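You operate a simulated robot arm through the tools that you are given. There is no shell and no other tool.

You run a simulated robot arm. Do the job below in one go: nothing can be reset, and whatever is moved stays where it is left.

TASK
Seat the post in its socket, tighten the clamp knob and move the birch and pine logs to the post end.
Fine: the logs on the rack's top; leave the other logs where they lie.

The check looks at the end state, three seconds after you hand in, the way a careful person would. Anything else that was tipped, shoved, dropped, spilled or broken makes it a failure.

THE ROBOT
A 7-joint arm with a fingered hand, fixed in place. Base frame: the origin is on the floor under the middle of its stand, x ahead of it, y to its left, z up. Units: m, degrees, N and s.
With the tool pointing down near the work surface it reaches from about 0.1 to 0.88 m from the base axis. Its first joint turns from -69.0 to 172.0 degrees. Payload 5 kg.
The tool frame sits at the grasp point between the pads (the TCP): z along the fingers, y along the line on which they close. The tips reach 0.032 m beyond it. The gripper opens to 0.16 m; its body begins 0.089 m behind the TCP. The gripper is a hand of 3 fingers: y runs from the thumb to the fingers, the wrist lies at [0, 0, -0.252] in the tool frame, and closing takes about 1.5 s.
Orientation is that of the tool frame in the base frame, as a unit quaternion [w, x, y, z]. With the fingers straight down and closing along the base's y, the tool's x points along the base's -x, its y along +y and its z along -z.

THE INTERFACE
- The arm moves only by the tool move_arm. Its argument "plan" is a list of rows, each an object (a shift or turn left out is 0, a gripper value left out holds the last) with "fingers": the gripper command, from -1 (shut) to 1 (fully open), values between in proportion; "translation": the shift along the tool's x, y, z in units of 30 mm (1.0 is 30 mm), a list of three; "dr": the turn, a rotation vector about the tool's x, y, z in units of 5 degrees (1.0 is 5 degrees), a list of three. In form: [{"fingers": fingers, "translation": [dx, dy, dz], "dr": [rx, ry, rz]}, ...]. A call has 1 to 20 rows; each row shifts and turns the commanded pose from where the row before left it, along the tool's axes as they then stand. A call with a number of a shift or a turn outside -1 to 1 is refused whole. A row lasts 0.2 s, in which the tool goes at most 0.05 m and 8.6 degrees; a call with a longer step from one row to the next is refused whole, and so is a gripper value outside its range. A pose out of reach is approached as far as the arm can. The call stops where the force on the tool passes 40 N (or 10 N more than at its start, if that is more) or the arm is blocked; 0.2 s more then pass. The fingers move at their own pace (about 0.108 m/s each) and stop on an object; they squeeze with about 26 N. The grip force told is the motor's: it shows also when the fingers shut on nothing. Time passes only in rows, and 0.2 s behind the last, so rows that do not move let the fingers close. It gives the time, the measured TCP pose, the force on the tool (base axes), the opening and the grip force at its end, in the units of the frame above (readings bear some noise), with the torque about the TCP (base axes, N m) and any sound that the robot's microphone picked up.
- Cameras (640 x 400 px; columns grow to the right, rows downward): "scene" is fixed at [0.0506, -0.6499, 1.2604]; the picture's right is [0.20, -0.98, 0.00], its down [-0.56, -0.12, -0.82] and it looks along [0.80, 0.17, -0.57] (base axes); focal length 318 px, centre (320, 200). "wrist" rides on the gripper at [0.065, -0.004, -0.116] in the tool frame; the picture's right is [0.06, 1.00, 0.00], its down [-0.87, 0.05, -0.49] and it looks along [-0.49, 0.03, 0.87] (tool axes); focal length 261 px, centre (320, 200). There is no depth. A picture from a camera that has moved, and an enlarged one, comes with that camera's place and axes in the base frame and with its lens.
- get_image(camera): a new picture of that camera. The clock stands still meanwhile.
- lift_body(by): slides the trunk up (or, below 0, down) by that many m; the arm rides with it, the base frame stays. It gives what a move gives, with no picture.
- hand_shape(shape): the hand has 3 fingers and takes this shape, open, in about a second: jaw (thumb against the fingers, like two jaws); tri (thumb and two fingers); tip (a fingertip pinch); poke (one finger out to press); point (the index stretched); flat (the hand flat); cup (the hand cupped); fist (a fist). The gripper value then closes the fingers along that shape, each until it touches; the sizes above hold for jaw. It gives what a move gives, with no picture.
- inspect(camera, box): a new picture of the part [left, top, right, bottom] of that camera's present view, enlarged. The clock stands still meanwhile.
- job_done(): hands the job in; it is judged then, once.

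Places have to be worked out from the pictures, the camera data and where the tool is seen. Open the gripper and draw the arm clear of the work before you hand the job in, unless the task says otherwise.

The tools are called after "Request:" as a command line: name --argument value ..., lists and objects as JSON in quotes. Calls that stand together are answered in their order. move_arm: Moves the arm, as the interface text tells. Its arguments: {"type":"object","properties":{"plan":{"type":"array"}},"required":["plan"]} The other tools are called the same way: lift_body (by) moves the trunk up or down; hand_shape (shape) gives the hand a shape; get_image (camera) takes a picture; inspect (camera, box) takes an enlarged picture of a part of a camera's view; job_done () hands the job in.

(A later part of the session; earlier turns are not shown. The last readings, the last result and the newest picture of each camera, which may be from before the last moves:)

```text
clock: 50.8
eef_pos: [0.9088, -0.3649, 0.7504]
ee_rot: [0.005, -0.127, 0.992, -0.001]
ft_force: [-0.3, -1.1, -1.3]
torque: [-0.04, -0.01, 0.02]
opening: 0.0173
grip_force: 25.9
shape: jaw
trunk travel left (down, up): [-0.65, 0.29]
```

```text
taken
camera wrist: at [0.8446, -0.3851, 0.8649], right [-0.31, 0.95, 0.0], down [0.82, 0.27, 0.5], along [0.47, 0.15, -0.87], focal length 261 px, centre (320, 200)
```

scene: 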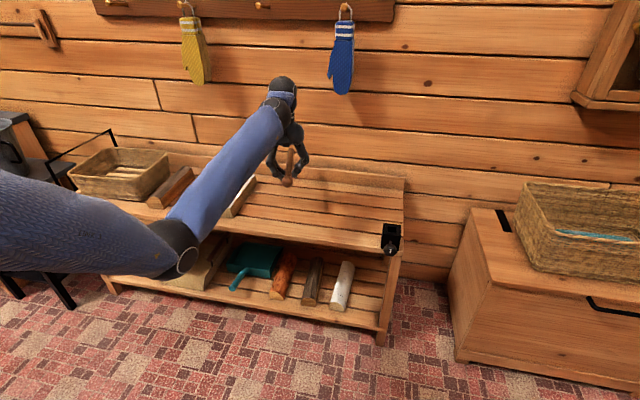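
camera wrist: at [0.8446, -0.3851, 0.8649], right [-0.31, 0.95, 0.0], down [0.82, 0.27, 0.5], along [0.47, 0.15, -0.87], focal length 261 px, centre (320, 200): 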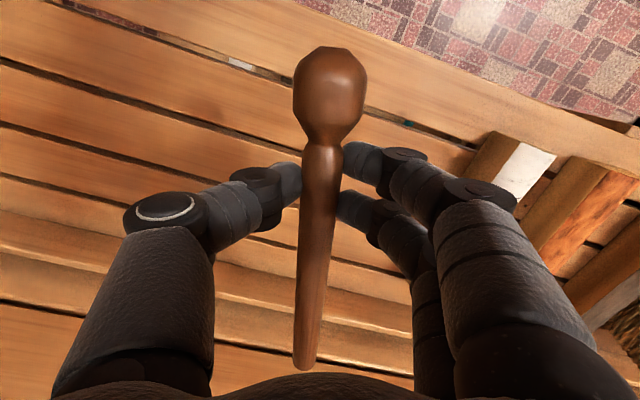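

The grip is stable. I'll tilt the hand forward 45° here, then check the pose.

Request:
move_arm --plan '[{"dr": [0, -1, 0]}, {"dr": [0, -1, 0]}, {"dr": [0, -1, 0]}, {"dr": [0, -1, 0]}, {"dr": [0, -1, 0]}, {"dr": [0, -1, 0]}, {"dr": [0, -1, 0]}, {"dr": [0, -1, 0]}, {"dr": [0, -1, 0]}, {}]'

Request:
move_arm --plan '[{"dr": [0.71, 0, 0.698]}, {"dr": [0.71, 0, 0.698]}, {"dr": [0.71, 0, 0.698]}, {"dr": [0.71, 0, 0.698]}, {"dr": [0.71, 0, 0.698]}, {"dr": [0.71, 0, 0.698]}, {"dr": [0.71, 0, 0.698]}, {"dr": [0.71, 0, 0.698]}, {"dr": [0.71, 0, 0.698]}, {"dr": [0.71, 0, 0.698]}, {"dr": [0.71, 0, 0.698]}, {}]'

Request:
get_image --camera "scene"

```text
clock: 53.1
eef_pos: [0.8967, -0.4069, 0.7621]
ee_rot: [0.384, -0.117, 0.916, 0.021]
ft_force: [-0.9, -0.3, -1.2]
torque: [-0.01, 0.01, 0.01]
opening: 0.0171
grip_force: 26.2
shape: jaw
trunk travel left (down, up): [-0.65, 0.29]
stopped in row 10: the arm was blocked; the commanded pose is now the measured one
```

```text
clock: 55.8
eef_pos: [0.8993, -0.3939, 0.7613]
ee_rot: [0.371, 0.317, 0.86, -0.148]
ft_force: [-0.6, -0.1, -1.1]
torque: [0.03, 0.02, -0.03]
opening: 0.017
grip_force: 26.4
shape: jaw
trunk travel left (down, up): [-0.65, 0.29]
```

```text
taken
```

scene: 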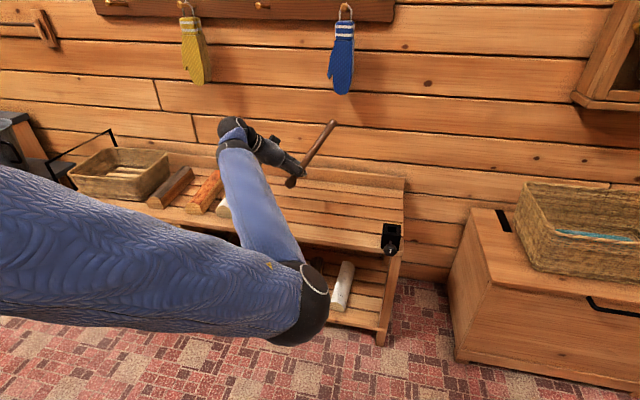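

The last row reported a momentary block with no force or sound. The elbow had re-postured and the post is still held firmly. I'll now carry it high over to the socket area, to about [0.84, -0.70, 0.88].

Request:
move_arm --plan '[{"translation": [-0.575, -0.826, 0.108]}, {"translation": [-0.575, -0.826, 0.108]}, {"translation": [-0.575, -0.826, 0.108]}, {"translation": [-0.575, -0.826, 0.108]}, {"translation": [-0.575, -0.826, 0.108]}, {"translation": [-0.575, -0.826, 0.108]}, {"translation": [-0.575, -0.826, 0.108]}, {"translation": [-0.575, -0.826, 0.108]}, {"translation": [-0.575, -0.826, 0.108]}, {"translation": [-0.575, -0.826, 0.108]}, {"translation": [-0.575, -0.826, 0.108]}, {}]'

Request:
get_image --camera "scene"

```text
clock: 58.4
eef_pos: [0.8398, -0.7001, 0.8806]
ee_rot: [0.37, 0.316, 0.861, -0.148]
ft_force: [0.3, 0.3, -1.5]
torque: [0.03, 0.01, 0.01]
opening: 0.0169
grip_force: 25.8
shape: jaw
trunk travel left (down, up): [-0.65, 0.29]
```

```text
taken
```

scene: 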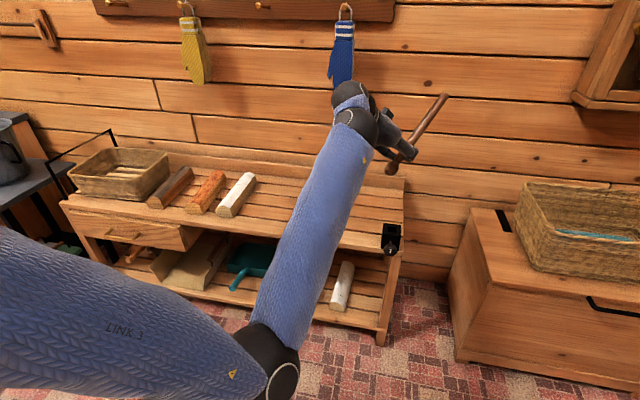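

Everything on the bench looks undisturbed. Now I roll the first 90° in place, well above everything.

Request:
move_arm --plan '[{"dr": [0, 0, 1]}, {"dr": [0, 0, 1]}, {"dr": [0, 0, 1]}, {"dr": [0, 0, 1]}, {"dr": [0, 0, 1]}, {"dr": [0, 0, 1]}, {"dr": [0, 0, 1]}, {"dr": [0, 0, 1]}, {"dr": [0, 0, 1]}, {"dr": [0, 0, 1]}, {"dr": [0, 0, 1]}, {"dr": [0, 0, 1]}, {"dr": [0, 0, 1]}, {"dr": [0, 0, 1]}, {"dr": [0, 0, 1]}, {"dr": [0, 0, 1]}, {"dr": [0, 0, 1]}, {"dr": [0, 0, 1]}, {}]'

Request:
get_image --camera "scene"

```text
clock: 62.4
eef_pos: [0.8393, -0.6974, 0.8804]
ee_rot: [0.367, 0.833, 0.383, 0.157]
ft_force: [0.5, -0.8, -0.6]
torque: [0.04, -0.03, 0.05]
opening: 0.0171
grip_force: 26.2
shape: jaw
trunk travel left (down, up): [-0.65, 0.29]
```

```text
taken
```

scene: 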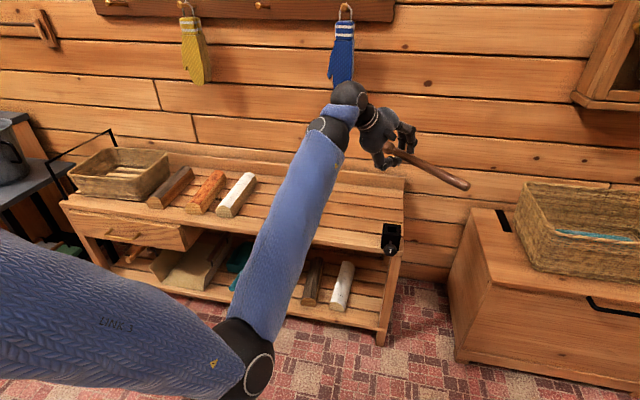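

The first quarter turn tracked and the post still points where expected. I'll continue the second quarter.

Request:
move_arm --plan '[{"dr": [0, 0, 1]}, {"dr": [0, 0, 1]}, {"dr": [0, 0, 1]}, {"dr": [0, 0, 1]}, {"dr": [0, 0, 1]}, {"dr": [0, 0, 1]}, {"dr": [0, 0, 1]}, {"dr": [0, 0, 1]}, {"dr": [0, 0, 1]}, {"dr": [0, 0, 1]}, {"dr": [0, 0, 1]}, {"dr": [0, 0, 1]}, {"dr": [0, 0, 1]}, {"dr": [0, 0, 1]}, {"dr": [0, 0, 1]}, {"dr": [0, 0, 1]}, {"dr": [0, 0, 1]}, {"dr": [0, 0, 1]}, {}]'

Request:
get_image --camera "scene"

```text
clock: 66.3
eef_pos: [0.8398, -0.6982, 0.8799]
ee_rot: [0.147, 0.86, -0.318, 0.37]
ft_force: [-0.6, 0.0, -1.3]
torque: [-0.02, 0.0, -0.01]
opening: 0.0168
grip_force: 26.4
shape: jaw
trunk travel left (down, up): [-0.65, 0.29]
```

```text
taken
```

scene: 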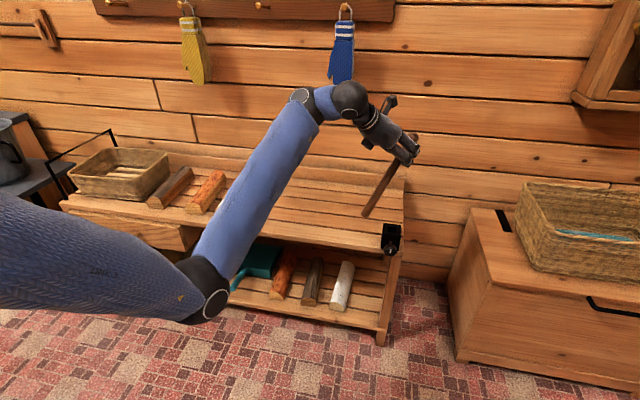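

The half-turn is complete with the tip pointing down and back. Now I pitch the hand up by about 41° so that the post hangs vertical, still well above the socket.

Request:
move_arm --plan '[{"dr": [0, 1, 0]}, {"dr": [0, 1, 0]}, {"dr": [0, 1, 0]}, {"dr": [0, 1, 0]}, {"dr": [0, 1, 0]}, {"dr": [0, 1, 0]}, {"dr": [0, 1, 0]}, {"dr": [0, 1, 0]}, {"dr": [0, 0.2, 0]}, {}]'

Request:
get_image --camera "scene"

Request:
get_image --camera "wrist"

```text
clock: 68.5
eef_pos: [0.8384, -0.6984, 0.8817]
ee_rot: [0.252, 0.675, -0.247, 0.649]
ft_force: [-0.6, -0.1, -0.5]
torque: [0.01, 0.01, -0.01]
opening: 0.0169
grip_force: 26.1
shape: jaw
trunk travel left (down, up): [-0.65, 0.29]
```

```text
taken
```

scene: 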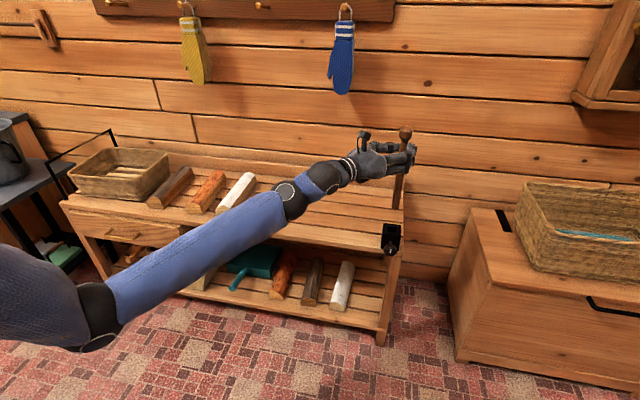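

```text
taken
camera wrist: at [0.7568, -0.6195, 0.9506], right [-0.65, -0.75, 0.08], down [-0.44, 0.29, -0.85], along [0.62, -0.59, -0.52], focal length 261 px, centre (320, 200)
```

wrist: 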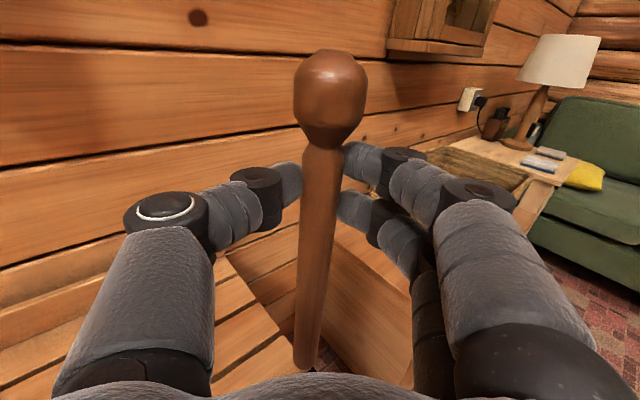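

The post now hangs vertical with its ball on top. I'll zoom in to measure the tip against the socket.

Request:
inspect --camera "scene" --box '[350, 115, 450, 275]'

Request:
inspect --camera "scene" --box '[370, 190, 420, 240]'

Request:
inspect --camera "wrist" --box '[260, 280, 380, 400]'

```text
2.50 times, centred on (400, 195) of scene
camera zoom: at [0.0506, -0.6499, 1.2604], right [0.2, -0.98, 0.0], down [-0.56, -0.12, -0.82], along [0.8, 0.17, -0.57], focal length 794 px, centre (120, 212)
```

zoom: 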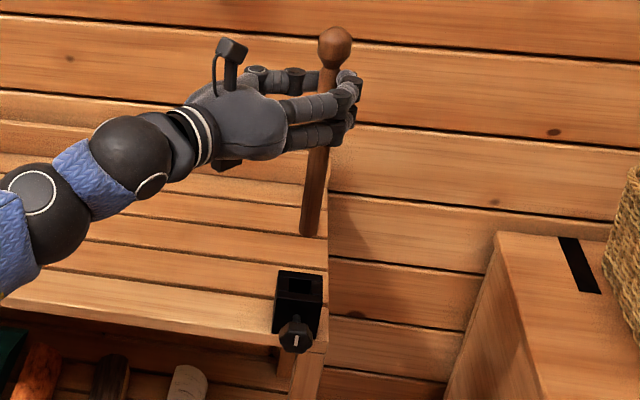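

```text
8.00 times, centred on (395, 215) of scene
camera zoom: at [0.0506, -0.6499, 1.2604], right [0.2, -0.98, 0.0], down [-0.56, -0.12, -0.82], along [0.8, 0.17, -0.57], focal length 2540 px, centre (-280, 80)
```

zoom: 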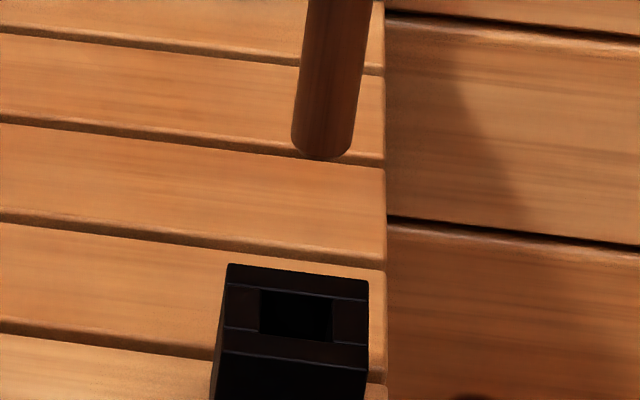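

```text
3.33 times, centred on (320, 340) of wrist
camera zoom: at [0.7568, -0.6195, 0.9506], right [-0.65, -0.75, 0.08], down [-0.44, 0.29, -0.85], along [0.62, -0.59, -0.52], focal length 869 px, centre (320, -267)
```

zoom: 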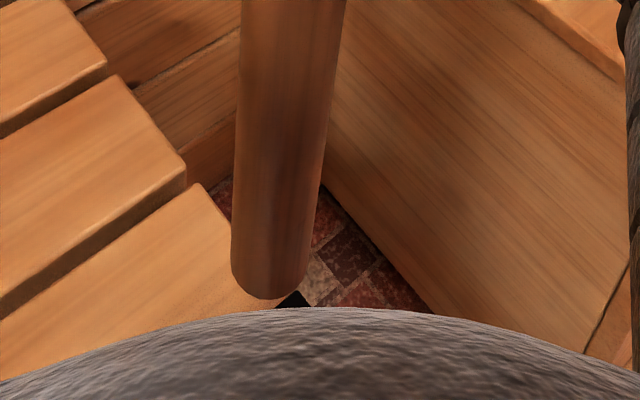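

Comparing tip and hole in the same scene view, the tip is about 7 cm above the socket, level with it in y, and about 12 mm too far in x. I'll come down to about 2 cm above the box while correcting x.

Request:
move_arm --plan '[{"translation": [-0.45, 0.064, -0.055]}, {"translation": [-0.45, 0.064, -0.055]}, {"translation": [-0.45, 0.064, -0.055]}, {"translation": [-0.43, 0.064, -0.055]}, {}]'

Request:
inspect --camera "scene" --box '[370, 190, 420, 240]'

Request:
inspect --camera "scene" --box '[350, 115, 450, 275]'

Request:
inspect --camera "wrist" --box '[260, 280, 380, 400]'

```text
clock: 69.8
eef_pos: [0.8295, -0.6988, 0.828]
ee_rot: [0.251, 0.676, -0.245, 0.648]
ft_force: [-0.3, -0.6, -0.9]
torque: [0.03, 0.02, 0.0]
opening: 0.0168
grip_force: 25.9
shape: jaw
trunk travel left (down, up): [-0.65, 0.29]
```

```text
8.00 times, centred on (395, 215) of scene
camera zoom: at [0.0506, -0.6499, 1.2604], right [0.2, -0.98, 0.0], down [-0.56, -0.12, -0.82], along [0.8, 0.17, -0.57], focal length 2540 px, centre (-280, 80)
```

zoom: 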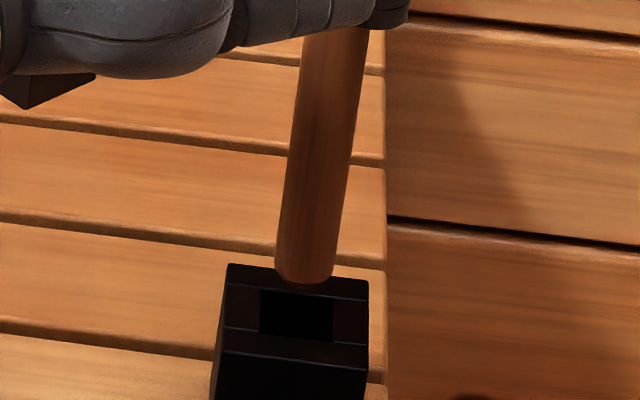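

```text
2.50 times, centred on (400, 195) of scene
camera zoom: at [0.0506, -0.6499, 1.2604], right [0.2, -0.98, 0.0], down [-0.56, -0.12, -0.82], along [0.8, 0.17, -0.57], focal length 794 px, centre (120, 212)
```

zoom: 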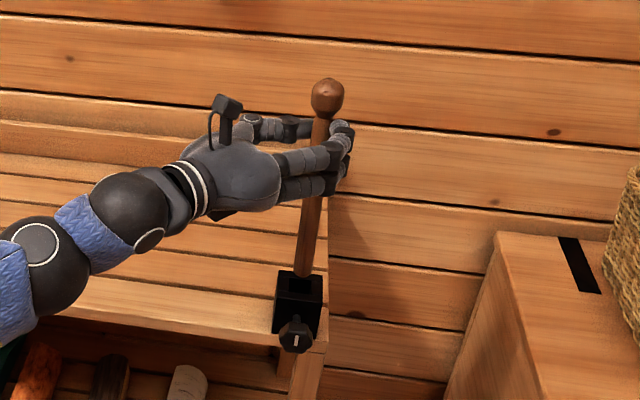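

```text
3.33 times, centred on (320, 340) of wrist
camera zoom: at [0.7465, -0.6201, 0.8973], right [-0.65, -0.75, 0.08], down [-0.44, 0.29, -0.85], along [0.62, -0.59, -0.52], focal length 869 px, centre (320, -267)
```

zoom: 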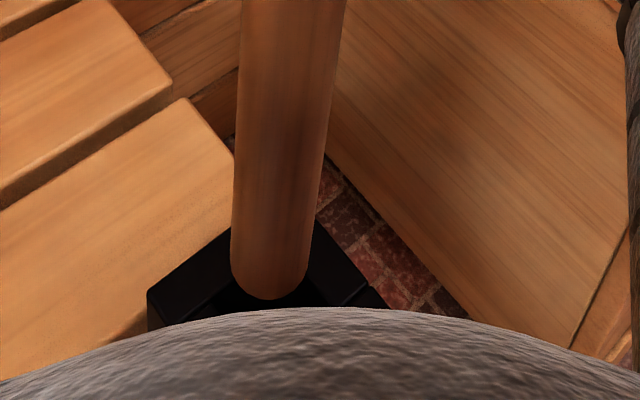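

The tip is now about 2 cm above the box. I'll zoom in further from both cameras to measure the remaining offset from the hole.

Request:
inspect --camera "wrist" --box '[285, 335, 355, 395]'

Request:
inspect --camera "scene" --box '[378, 212, 408, 242]'

```text
6.67 times, centred on (320, 365) of wrist
camera zoom: at [0.7465, -0.6201, 0.8973], right [-0.65, -0.75, 0.08], down [-0.44, 0.29, -0.85], along [0.62, -0.59, -0.52], focal length 1738 px, centre (320, -900)
```

zoom: 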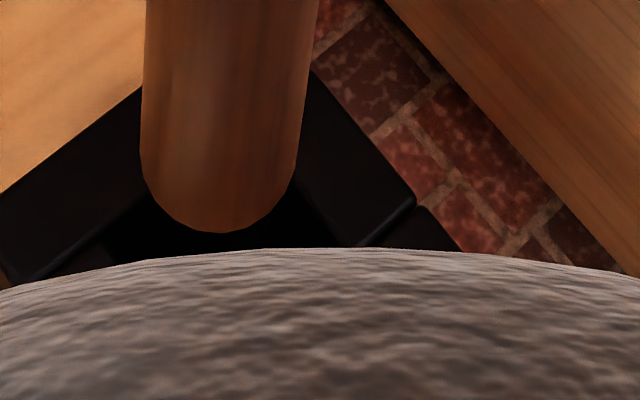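

```text
13.33 times, centred on (393, 227) of scene
camera zoom: at [0.0506, -0.6499, 1.2604], right [0.2, -0.98, 0.0], down [-0.56, -0.12, -0.82], along [0.8, 0.17, -0.57], focal length 4233 px, centre (-653, -160)
```

zoom: 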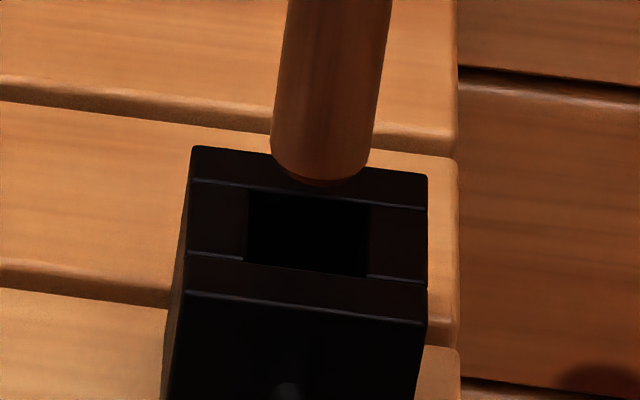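

Both views agree the tip is roughly 20 mm above the hole, needing about -3 mm in x and +1 mm in y. The post also leans about 1.5°, tip towards -y. I'll correct the lean and offsets and come down 13 mm.

Request:
move_arm --plan '[{"translation": [0, 0.133, 0.007], "dr": [0.01, -0.185, 0.21]}, {}, {"translation": [-0.22, 0, 0]}, {"translation": [-0.217, 0, 0]}, {}]'

Request:
inspect --camera "wrist" --box '[285, 335, 355, 395]'

Request:
inspect --camera "scene" --box '[378, 212, 408, 242]'

Request:
inspect --camera "scene" --box '[370, 130, 420, 240]'

```text
clock: 71.0
eef_pos: [0.8244, -0.7016, 0.816]
ee_rot: [0.241, 0.679, -0.252, 0.645]
ft_force: [0.1, 0.3, -0.8]
torque: [0.0, 0.0, 0.02]
opening: 0.017
grip_force: 25.6
shape: jaw
trunk travel left (down, up): [-0.65, 0.29]
```

```text
6.67 times, centred on (320, 365) of wrist
camera zoom: at [0.7419, -0.6242, 0.8864], right [-0.65, -0.76, 0.06], down [-0.44, 0.31, -0.84], along [0.62, -0.58, -0.53], focal length 1738 px, centre (320, -900)
```

zoom: 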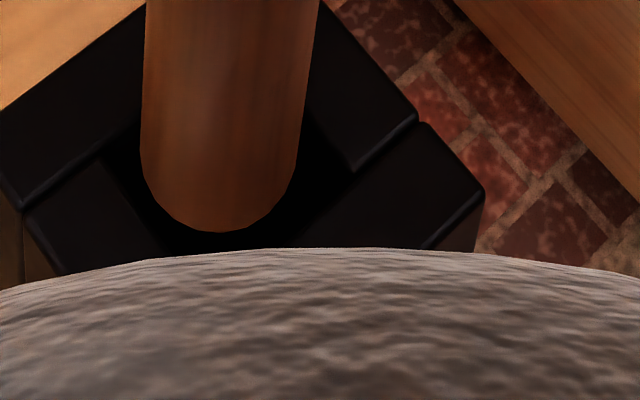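

```text
13.33 times, centred on (393, 227) of scene
camera zoom: at [0.0506, -0.6499, 1.2604], right [0.2, -0.98, 0.0], down [-0.56, -0.12, -0.82], along [0.8, 0.17, -0.57], focal length 4233 px, centre (-653, -160)
```

zoom: 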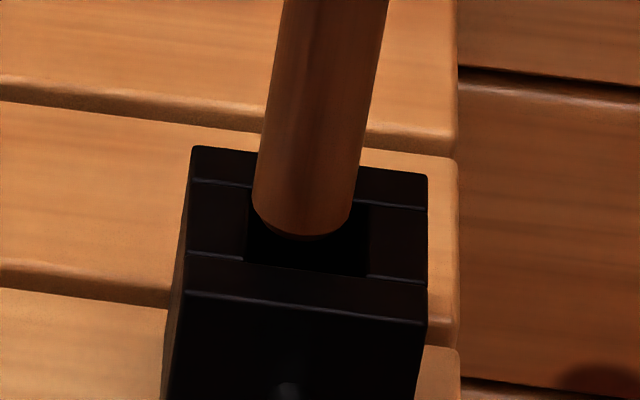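

```text
3.64 times, centred on (395, 185) of scene
camera zoom: at [0.0506, -0.6499, 1.2604], right [0.2, -0.98, 0.0], down [-0.56, -0.12, -0.82], along [0.8, 0.17, -0.57], focal length 1154 px, centre (47, 254)
```

zoom: 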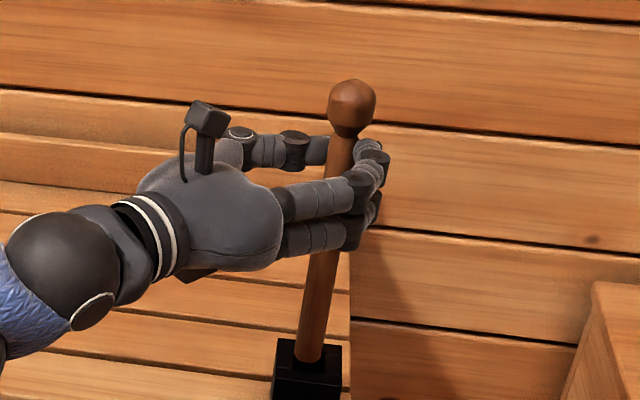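

The post is now vertical and about 8–9 mm above the hole. The wrist view shows both hole corners, and the combined estimate is a small correction of about +1 mm in x and -2.5 mm in y. I'll apply it and lower 5 mm.

Request:
move_arm --plan '[{"translation": [0, 0.04, 0.087]}, {}, {"translation": [-0.163, 0, 0]}, {}]'

Request:
inspect --camera "wrist" --box '[285, 335, 355, 395]'

Request:
inspect --camera "scene" --box '[378, 212, 408, 242]'

```text
clock: 72.0
eef_pos: [0.8261, -0.7027, 0.8104]
ee_rot: [0.242, 0.679, -0.253, 0.645]
ft_force: [0.1, 0.3, -1.0]
torque: [-0.01, 0.02, 0.02]
opening: 0.0171
grip_force: 25.9
shape: jaw
trunk travel left (down, up): [-0.65, 0.29]
```

```text
6.67 times, centred on (320, 365) of wrist
camera zoom: at [0.7425, -0.6266, 0.8809], right [-0.65, -0.76, 0.06], down [-0.44, 0.31, -0.84], along [0.62, -0.58, -0.53], focal length 1738 px, centre (320, -900)
```

zoom: 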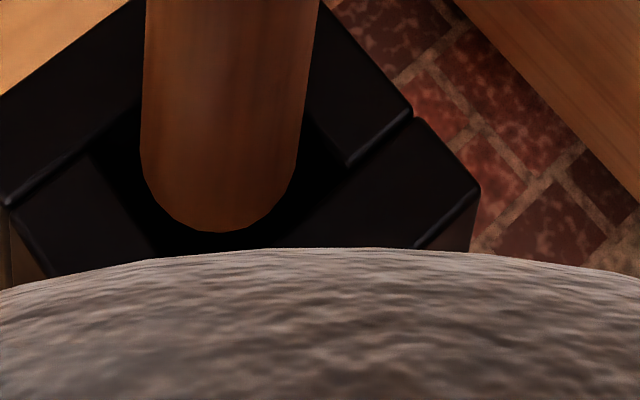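

```text
13.33 times, centred on (393, 227) of scene
camera zoom: at [0.0506, -0.6499, 1.2604], right [0.2, -0.98, 0.0], down [-0.56, -0.12, -0.82], along [0.8, 0.17, -0.57], focal length 4233 px, centre (-653, -160)
```

zoom: 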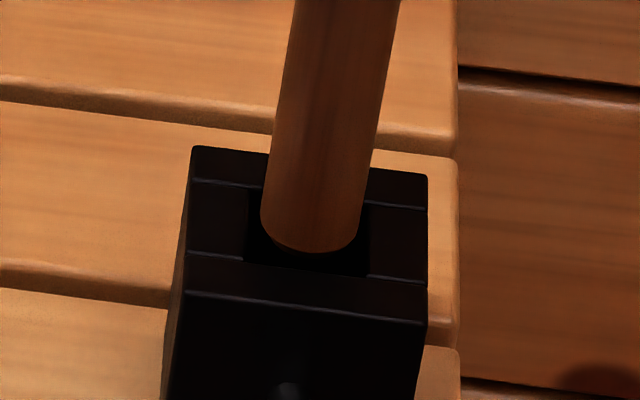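

Both views now put the tip centred over the hole to within about 1–2 mm. I'll lower 12 mm into it slowly and read the forces.

Request:
move_arm --plan '[{"translation": [-0.1, 0, 0.02]}, {"translation": [-0.1, 0, 0]}, {"translation": [-0.1, 0, 0]}, {"translation": [-0.1, 0, 0]}, {}]'

Request:
inspect --camera "wrist" --box '[285, 335, 355, 395]'

Request:
inspect --camera "scene" --box '[378, 212, 408, 242]'

```text
clock: 73.2
eef_pos: [0.825, -0.7036, 0.7982]
ee_rot: [0.242, 0.679, -0.253, 0.645]
ft_force: [0.7, 0.0, -1.3]
torque: [0.0, 0.0, -0.03]
opening: 0.0168
grip_force: 26.2
shape: jaw
trunk travel left (down, up): [-0.65, 0.29]
```

```text
6.67 times, centred on (320, 365) of wrist
camera zoom: at [0.7435, -0.627, 0.868], right [-0.65, -0.76, 0.06], down [-0.44, 0.31, -0.84], along [0.62, -0.58, -0.53], focal length 1738 px, centre (320, -900)
```

zoom: 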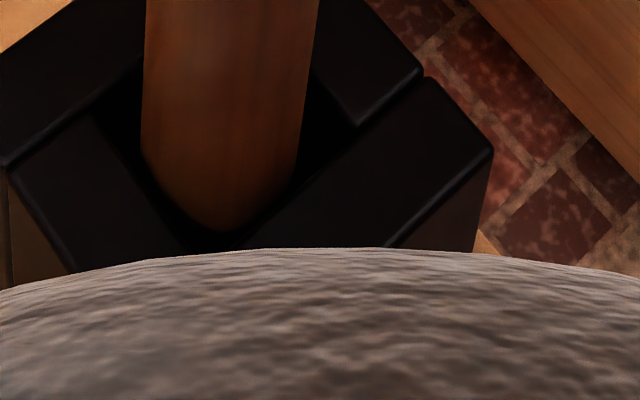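

```text
13.33 times, centred on (393, 227) of scene
camera zoom: at [0.0506, -0.6499, 1.2604], right [0.2, -0.98, 0.0], down [-0.56, -0.12, -0.82], along [0.8, 0.17, -0.57], focal length 4233 px, centre (-653, -160)
```

zoom: 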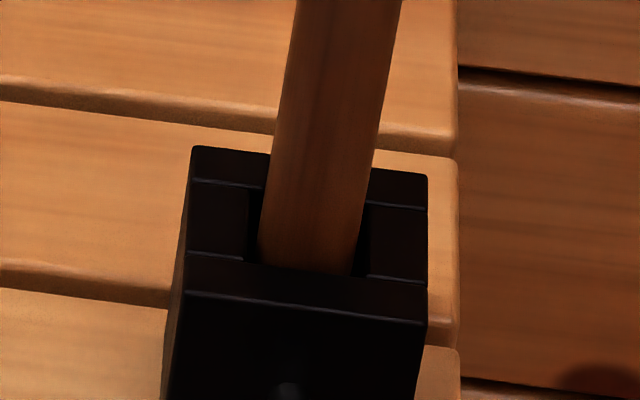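

The tip has entered the hole, centred and with no contact force. I'll keep going down in small rows.

Request:
move_arm --plan '[{"translation": [-0.12, 0, 0]}, {"translation": [-0.12, 0, 0]}, {"translation": [-0.12, 0, 0]}, {"translation": [-0.12, 0, 0]}, {"translation": [-0.12, 0, 0]}, {}]'

Request:
inspect --camera "wrist" --box '[285, 335, 355, 395]'

Request:
inspect --camera "scene" --box '[370, 130, 420, 250]'

```text
clock: 74.5
eef_pos: [0.8255, -0.7039, 0.7795]
ee_rot: [0.242, 0.68, -0.253, 0.644]
ft_force: [-0.2, -0.1, -1.1]
torque: [0.0, 0.01, -0.01]
opening: 0.0168
grip_force: 25.3
shape: jaw
trunk travel left (down, up): [-0.65, 0.29]
```

```text
6.67 times, centred on (320, 365) of wrist
camera zoom: at [0.7434, -0.6265, 0.8509], right [-0.65, -0.76, 0.06], down [-0.44, 0.31, -0.84], along [0.62, -0.58, -0.53], focal length 1738 px, centre (320, -900)
```

zoom: 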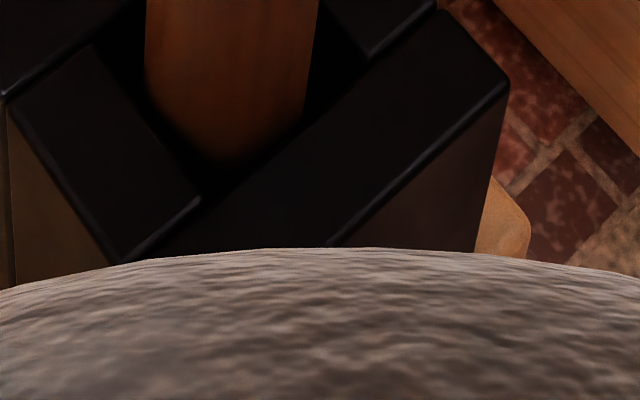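

```text
3.33 times, centred on (395, 190) of scene
camera zoom: at [0.0506, -0.6499, 1.2604], right [0.2, -0.98, 0.0], down [-0.56, -0.12, -0.82], along [0.8, 0.17, -0.57], focal length 1058 px, centre (70, 233)
```

zoom: 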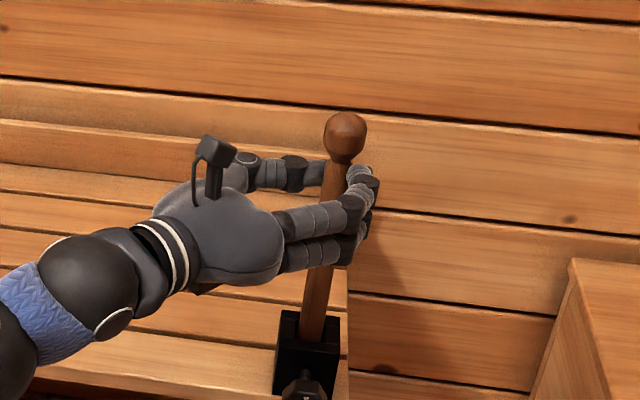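

About 28 mm is inside, still without contact. I'll continue lowering in small rows and watch for the bottom.

Request:
move_arm --plan '[{"translation": [-0.1, 0, 0]}, {"translation": [-0.1, 0, 0]}, {"translation": [-0.1, 0, 0]}, {"translation": [-0.1, 0, 0]}, {"translation": [-0.1, 0, 0]}, {"translation": [-0.1, 0, 0]}, {}]'

```text
clock: 76.2
eef_pos: [0.8247, -0.7029, 0.7604]
ee_rot: [0.242, 0.679, -0.253, 0.645]
ft_force: [0.4, -0.2, -1.1]
torque: [0.0, 0.02, -0.01]
opening: 0.017
grip_force: 25.9
shape: jaw
trunk travel left (down, up): [-0.65, 0.29]
```

No contact at z=0.760. I'll continue with 2.4 mm rows.

Request:
move_arm --plan '[{"translation": [-0.08, 0, 0]}, {"translation": [-0.08, 0, 0]}, {"translation": [-0.08, 0, 0]}, {"translation": [-0.08, 0, 0]}, {}]'

Request:
inspect --camera "scene" --box '[370, 130, 420, 250]'

```text
clock: 77.3
eef_pos: [0.8232, -0.7028, 0.752]
ee_rot: [0.243, 0.679, -0.253, 0.645]
ft_force: [-0.6, 0.0, -0.7]
torque: [0.02, -0.03, -0.03]
opening: 0.0168
grip_force: 25.9
shape: jaw
trunk travel left (down, up): [-0.65, 0.29]
```

```text
3.33 times, centred on (395, 190) of scene
camera zoom: at [0.0506, -0.6499, 1.2604], right [0.2, -0.98, 0.0], down [-0.56, -0.12, -0.82], along [0.8, 0.17, -0.57], focal length 1058 px, centre (70, 233)
```

zoom: 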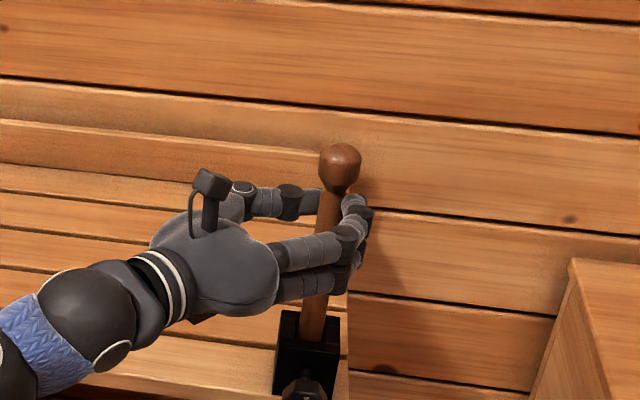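

Still no bottom contact. I'll correct the slight drift of about 2 mm while continuing to lower.

Request:
move_arm --plan '[{"translation": [-0.08, 0, 0.04]}, {"translation": [-0.08, 0, 0.04]}, {"translation": [-0.08, 0, 0.004]}, {"translation": [-0.08, 0, 0.004]}, {"translation": [-0.08, 0, 0.004]}, {}]'

Request:
inspect --camera "scene" --box '[370, 130, 420, 250]'

Request:
inspect --camera "wrist" --box '[285, 335, 355, 395]'

```text
clock: 78.8
eef_pos: [0.8234, -0.7023, 0.7418]
ee_rot: [0.242, 0.678, -0.252, 0.646]
ft_force: [2.1, 0.1, 25.4]
torque: [-0.32, -0.37, 0.05]
opening: 0.0168
grip_force: 25.7
shape: jaw
trunk travel left (down, up): [-0.65, 0.29]
```

```text
3.33 times, centred on (395, 190) of scene
camera zoom: at [0.0506, -0.6499, 1.2604], right [0.2, -0.98, 0.0], down [-0.56, -0.12, -0.82], along [0.8, 0.17, -0.57], focal length 1058 px, centre (70, 233)
```

zoom: 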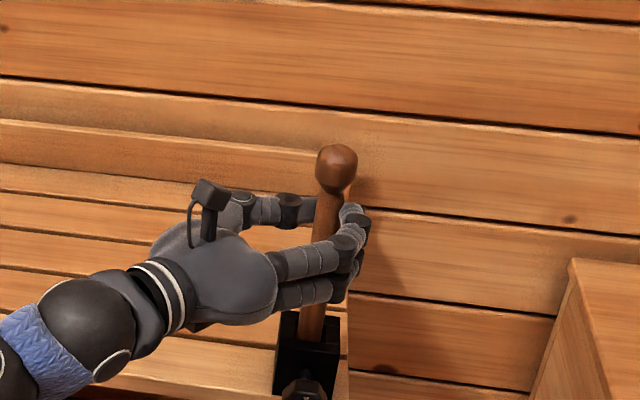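

```text
6.67 times, centred on (320, 365) of wrist
camera zoom: at [0.7415, -0.6259, 0.8133], right [-0.65, -0.76, 0.06], down [-0.44, 0.31, -0.84], along [0.62, -0.58, -0.53], focal length 1738 px, centre (320, -900)
```

zoom: 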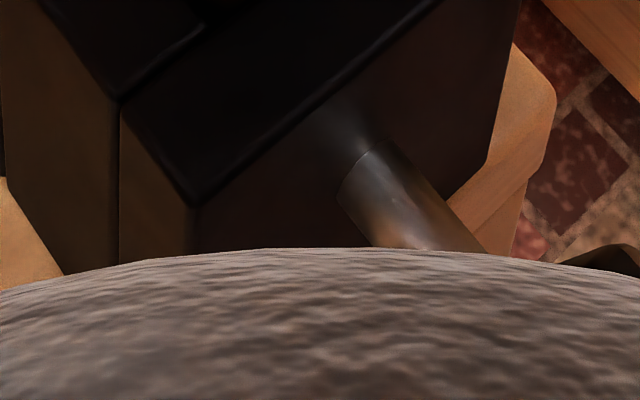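

A clean 25 N vertical reaction at z=0.742 puts the tip at about 0.553, bench-top level, so the post has bottomed in the socket. I'll relieve the press slightly and open the fingers to let it stand.

Request:
move_arm --plan '[{"translation": [0.06, 0, 0]}, {"fingers": -0.6}, {"fingers": -0.2}, {"fingers": 0.2}, {}, {}]'

Request:
inspect --camera "scene" --box '[370, 130, 420, 250]'

Request:
get_image --camera "wrist"

```text
clock: 80.2
eef_pos: [0.8257, -0.7053, 0.7411]
ee_rot: [0.242, 0.679, -0.253, 0.645]
ft_force: [-0.5, 0.4, -0.1]
torque: [0.01, 0.01, 0.03]
opening: 0.0955
grip_force: 0.1
shape: jaw
trunk travel left (down, up): [-0.65, 0.29]
```

```text
3.33 times, centred on (395, 190) of scene
camera zoom: at [0.0506, -0.6499, 1.2604], right [0.2, -0.98, 0.0], down [-0.56, -0.12, -0.82], along [0.8, 0.17, -0.57], focal length 1058 px, centre (70, 233)
```

zoom: 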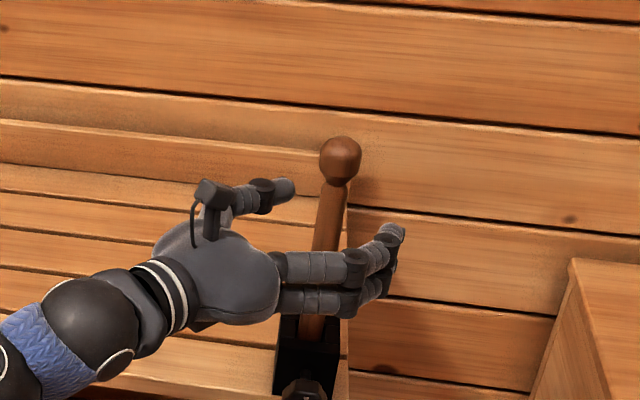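

```text
taken
camera wrist: at [0.7431, -0.628, 0.8128], right [-0.65, -0.76, 0.06], down [-0.44, 0.31, -0.84], along [0.62, -0.58, -0.53], focal length 261 px, centre (320, 200)
```

wrist: 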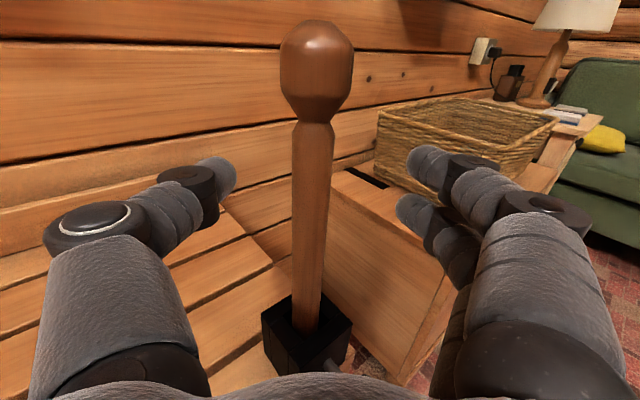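

The post stands on its own in the socket with the fingers clear on both sides. I'll back straight out along the hand axis.

Request:
move_arm --plan '[{"translation": [0, 0, -0.5]}, {"translation": [0, 0, -0.8]}, {"translation": [0, 0, -0.9]}, {"translation": [0, 0, -0.9]}, {"translation": [0, 0, -0.9]}, {"translation": [0, 0, -0.9]}, {}]'

Request:
get_image --camera "scene"

Request:
inspect --camera "scene" --box '[355, 130, 435, 270]'

Request:
get_image --camera "wrist"

```text
clock: 81.6
eef_pos: [0.7116, -0.6965, 0.8301]
ee_rot: [0.297, 0.646, -0.214, 0.67]
ft_force: [0.2, 0.0, 1.0]
torque: [-0.01, 0.03, 0.01]
opening: 0.0959
grip_force: 0.0
shape: jaw
trunk travel left (down, up): [-0.65, 0.29]
stopped in row 7: the arm was blocked; the commanded pose is now the measured one
```

```text
taken
```

scene: 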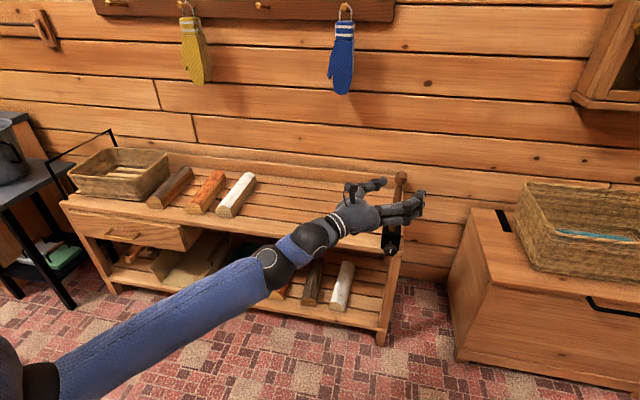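

```text
2.86 times, centred on (395, 200) of scene
camera zoom: at [0.0506, -0.6499, 1.2604], right [0.2, -0.98, 0.0], down [-0.56, -0.12, -0.82], along [0.8, 0.17, -0.57], focal length 907 px, centre (106, 200)
```

zoom: 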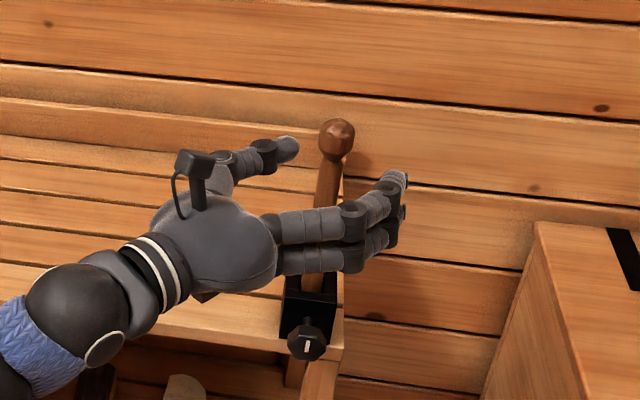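

```text
taken
camera wrist: at [0.6291, -0.6089, 0.8871], right [-0.67, -0.72, 0.16], down [-0.41, 0.18, -0.89], along [0.62, -0.67, -0.42], focal length 261 px, centre (320, 200)
```

wrist: 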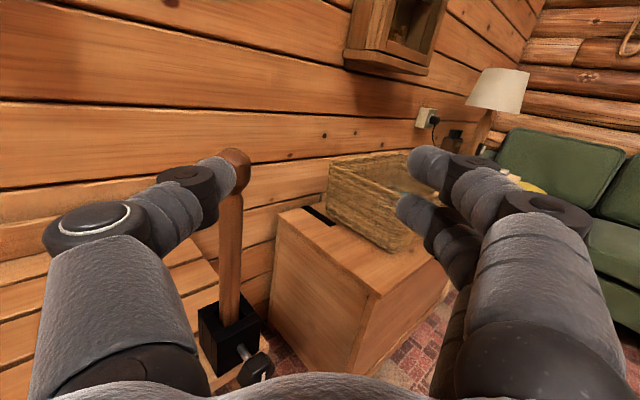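

The hand backed out but the arm re-postured on the way, ending a little higher and to the side. The post still stands in its socket. Next I'll yaw the hand to face straight along +x, clear of the post, to prepare for the knob.

Request:
move_arm --plan '[{"dr": [0.926, 0.09, 0.069]}, {"dr": [0.926, 0.09, 0.069]}, {"dr": [0.926, 0.09, 0.069]}, {"dr": [0.926, 0.09, 0.069]}, {"dr": [0.926, 0.09, 0.069]}, {"dr": [0.926, 0.09, 0.069]}, {"dr": [0.926, 0.09, 0.069]}, {"dr": [0.926, 0.09, 0.069]}, {"dr": [0.926, 0.09, 0.069]}, {}]'

Request:
get_image --camera "scene"

```text
clock: 83.8
eef_pos: [0.7107, -0.6971, 0.8269]
ee_rot: [0.035, 0.681, 0.03, 0.731]
ft_force: [-0.5, -0.6, 0.2]
torque: [0.01, -0.05, 0.01]
opening: 0.0958
grip_force: 0.0
shape: jaw
trunk travel left (down, up): [-0.65, 0.29]
```

```text
taken
```

scene: 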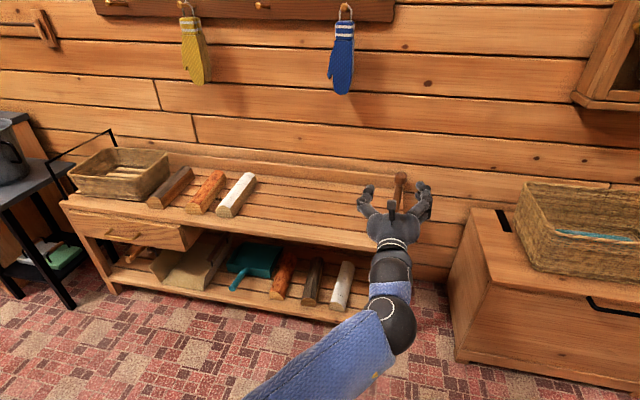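

The hand now faces +x and tracked exactly. I'll roll back -90° first, so there is turning range in the tightening direction.

Request:
move_arm --plan '[{"dr": [0, 0, -1]}, {"dr": [0, 0, -1]}, {"dr": [0, 0, -1]}, {"dr": [0, 0, -1]}, {"dr": [0, 0, -1]}, {"dr": [0, 0, -1]}, {"dr": [0, 0, -1]}, {"dr": [0, 0, -1]}, {"dr": [0, 0, -1]}, {"dr": [0, 0, -1]}, {"dr": [0, 0, -1]}, {"dr": [0, 0, -1]}, {"dr": [0, 0, -1]}, {"dr": [0, 0, -1]}, {"dr": [0, 0, -1]}, {"dr": [0, 0, -1]}, {"dr": [0, 0, -1]}, {"dr": [0, 0, -1]}, {}]'

Request:
get_image --camera "scene"

```text
clock: 87.8
eef_pos: [0.7123, -0.6953, 0.8277]
ee_rot: [0.542, 0.459, 0.503, 0.492]
ft_force: [1.2, 0.1, -0.6]
torque: [0.0, 0.03, -0.01]
opening: 0.0956
grip_force: 0.2
shape: jaw
trunk travel left (down, up): [-0.65, 0.29]
```

```text
taken
```

scene: 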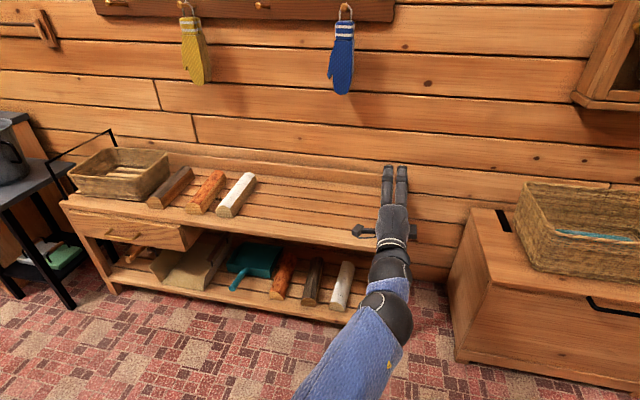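

That tracks. I'll continue to roll 0, and further if the arm allows.

Request:
move_arm --plan '[{"dr": [0, 0, -1]}, {"dr": [0, 0, -1]}, {"dr": [0, 0, -1]}, {"dr": [0, 0, -1]}, {"dr": [0, 0, -1]}, {"dr": [0, 0, -1]}, {"dr": [0, 0, -1]}, {"dr": [0, 0, -1]}, {"dr": [0, 0, -1]}, {"dr": [0, 0, -1]}, {"dr": [0, 0, -1]}, {"dr": [0, 0, -1]}, {"dr": [0, 0, -1]}, {"dr": [0, 0, -1]}, {"dr": [0, 0, -1]}, {"dr": [0, 0, -1]}, {"dr": [0, 0, -1]}, {"dr": [0, 0, -1]}, {}]'

Request:
get_image --camera "scene"

```text
clock: 91.8
eef_pos: [0.7113, -0.6973, 0.828]
ee_rot: [0.731, -0.031, 0.681, -0.036]
ft_force: [-0.2, -0.1, -0.1]
torque: [0.0, 0.0, -0.01]
opening: 0.0956
grip_force: 0.1
shape: jaw
trunk travel left (down, up): [-0.65, 0.29]
```

```text
taken
```

scene: 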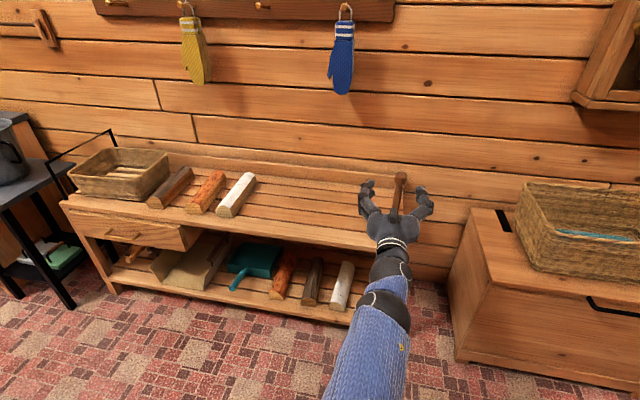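

Roll 0 is also tracked. I'll try another -80° to see how much turning range is available.

Request:
move_arm --plan '[{"dr": [0, 0, -1]}, {"dr": [0, 0, -1]}, {"dr": [0, 0, -1]}, {"dr": [0, 0, -1]}, {"dr": [0, 0, -1]}, {"dr": [0, 0, -1]}, {"dr": [0, 0, -1]}, {"dr": [0, 0, -1]}, {"dr": [0, 0, -1]}, {"dr": [0, 0, -1]}, {"dr": [0, 0, -1]}, {"dr": [0, 0, -1]}, {"dr": [0, 0, -1]}, {"dr": [0, 0, -1]}, {"dr": [0, 0, -1]}, {"dr": [0, 0, -1]}, {}]'

Request:
get_image --camera "scene"

```text
clock: 95.4
eef_pos: [0.7113, -0.6954, 0.8294]
ee_rot: [0.537, -0.461, 0.502, -0.498]
ft_force: [-1.3, 0.0, -0.3]
torque: [-0.01, -0.03, -0.04]
opening: 0.0958
grip_force: 0.0
shape: jaw
trunk travel left (down, up): [-0.65, 0.29]
```

```text
taken
```

scene: 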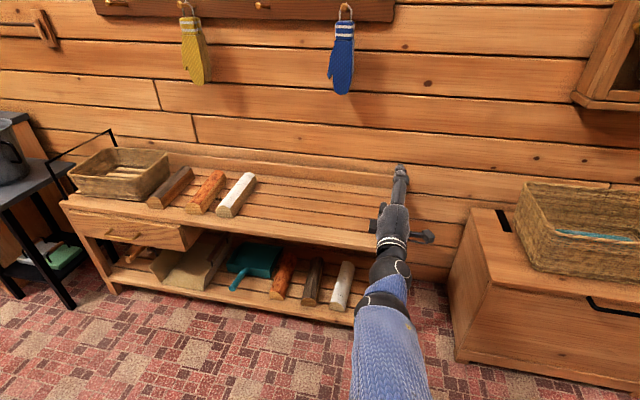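

There's about 270° of turning range, so I start from here with the thumb on top. I'll level the hand, back off a few centimetres, align y with the knob, and then lower with the trunk.

Request:
move_arm --plan '[{"dr": [-0.82, 0.065, 0]}, {"translation": [0.3, 0, -0.83]}, {"translation": [0.3, 0, -0.83]}, {}]'

Request:
lift_body --by -0.2

Request:
get_image --camera "scene"

Request:
get_image --camera "wrist"

```text
clock: 96.4
eef_pos: [0.6612, -0.7133, 0.8279]
ee_rot: [0.519, -0.478, 0.521, -0.48]
ft_force: [-0.2, -0.7, -0.5]
torque: [-0.03, 0.0, -0.01]
opening: 0.0957
grip_force: 0.0
shape: jaw
trunk travel left (down, up): [-0.65, 0.29]
```

```text
clock: 98.5
eef_pos: [0.6618, -0.7126, 0.6276]
ee_rot: [0.519, -0.479, 0.52, -0.481]
ft_force: [-0.4, -0.3, -0.1]
torque: [0.01, 0.02, -0.01]
opening: 0.0959
grip_force: 0.1
shape: jaw
trunk travel left (down, up): [-0.45, 0.49]
```

```text
taken
```

scene: 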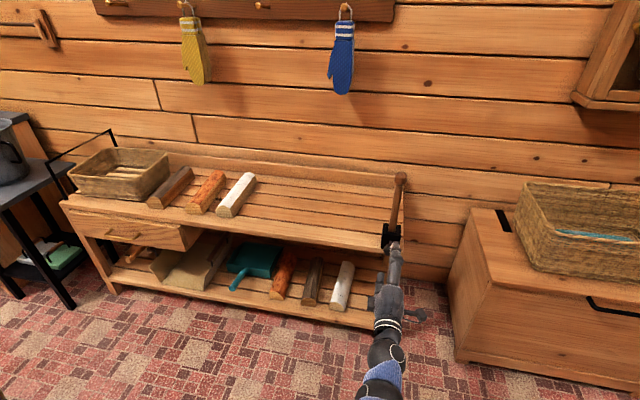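

```text
taken
camera wrist: at [0.5447, -0.7776, 0.6266], right [0.0, 0.02, -1.0], down [-0.49, 0.87, 0.02], along [0.87, 0.49, 0.01], focal length 261 px, centre (320, 200)
```

wrist: 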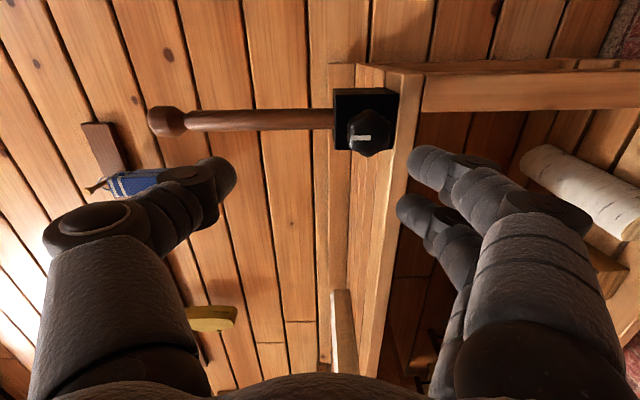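

I have a clear view of the knob with its white mark, and the post stands straight in the socket. I'll zoom in to locate the knob precisely.

Request:
inspect --camera "wrist" --box '[310, 70, 430, 170]'

Request:
inspect --camera "scene" --box '[350, 160, 440, 330]'

```text
4.00 times, centred on (370, 120) of wrist
camera zoom: at [0.5447, -0.7776, 0.6266], right [0.0, 0.02, -1.0], down [-0.49, 0.87, 0.02], along [0.87, 0.49, 0.01], focal length 1043 px, centre (120, 520)
```

zoom: 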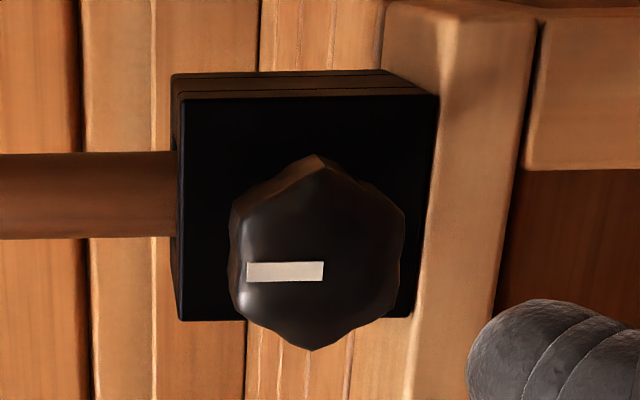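

```text
2.35 times, centred on (395, 245) of scene
camera zoom: at [0.0506, -0.6499, 1.2604], right [0.2, -0.98, 0.0], down [-0.56, -0.12, -0.82], along [0.8, 0.17, -0.57], focal length 747 px, centre (144, 94)
```

zoom: 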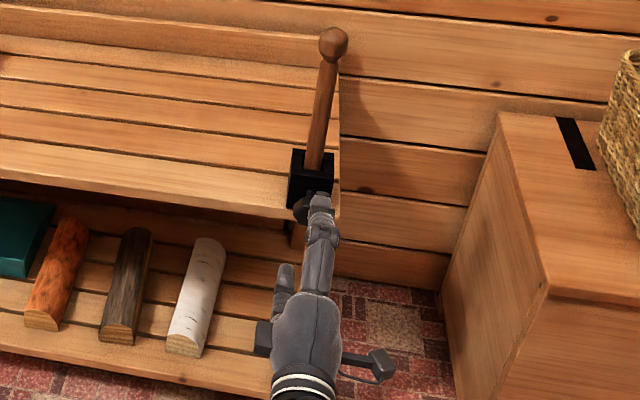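

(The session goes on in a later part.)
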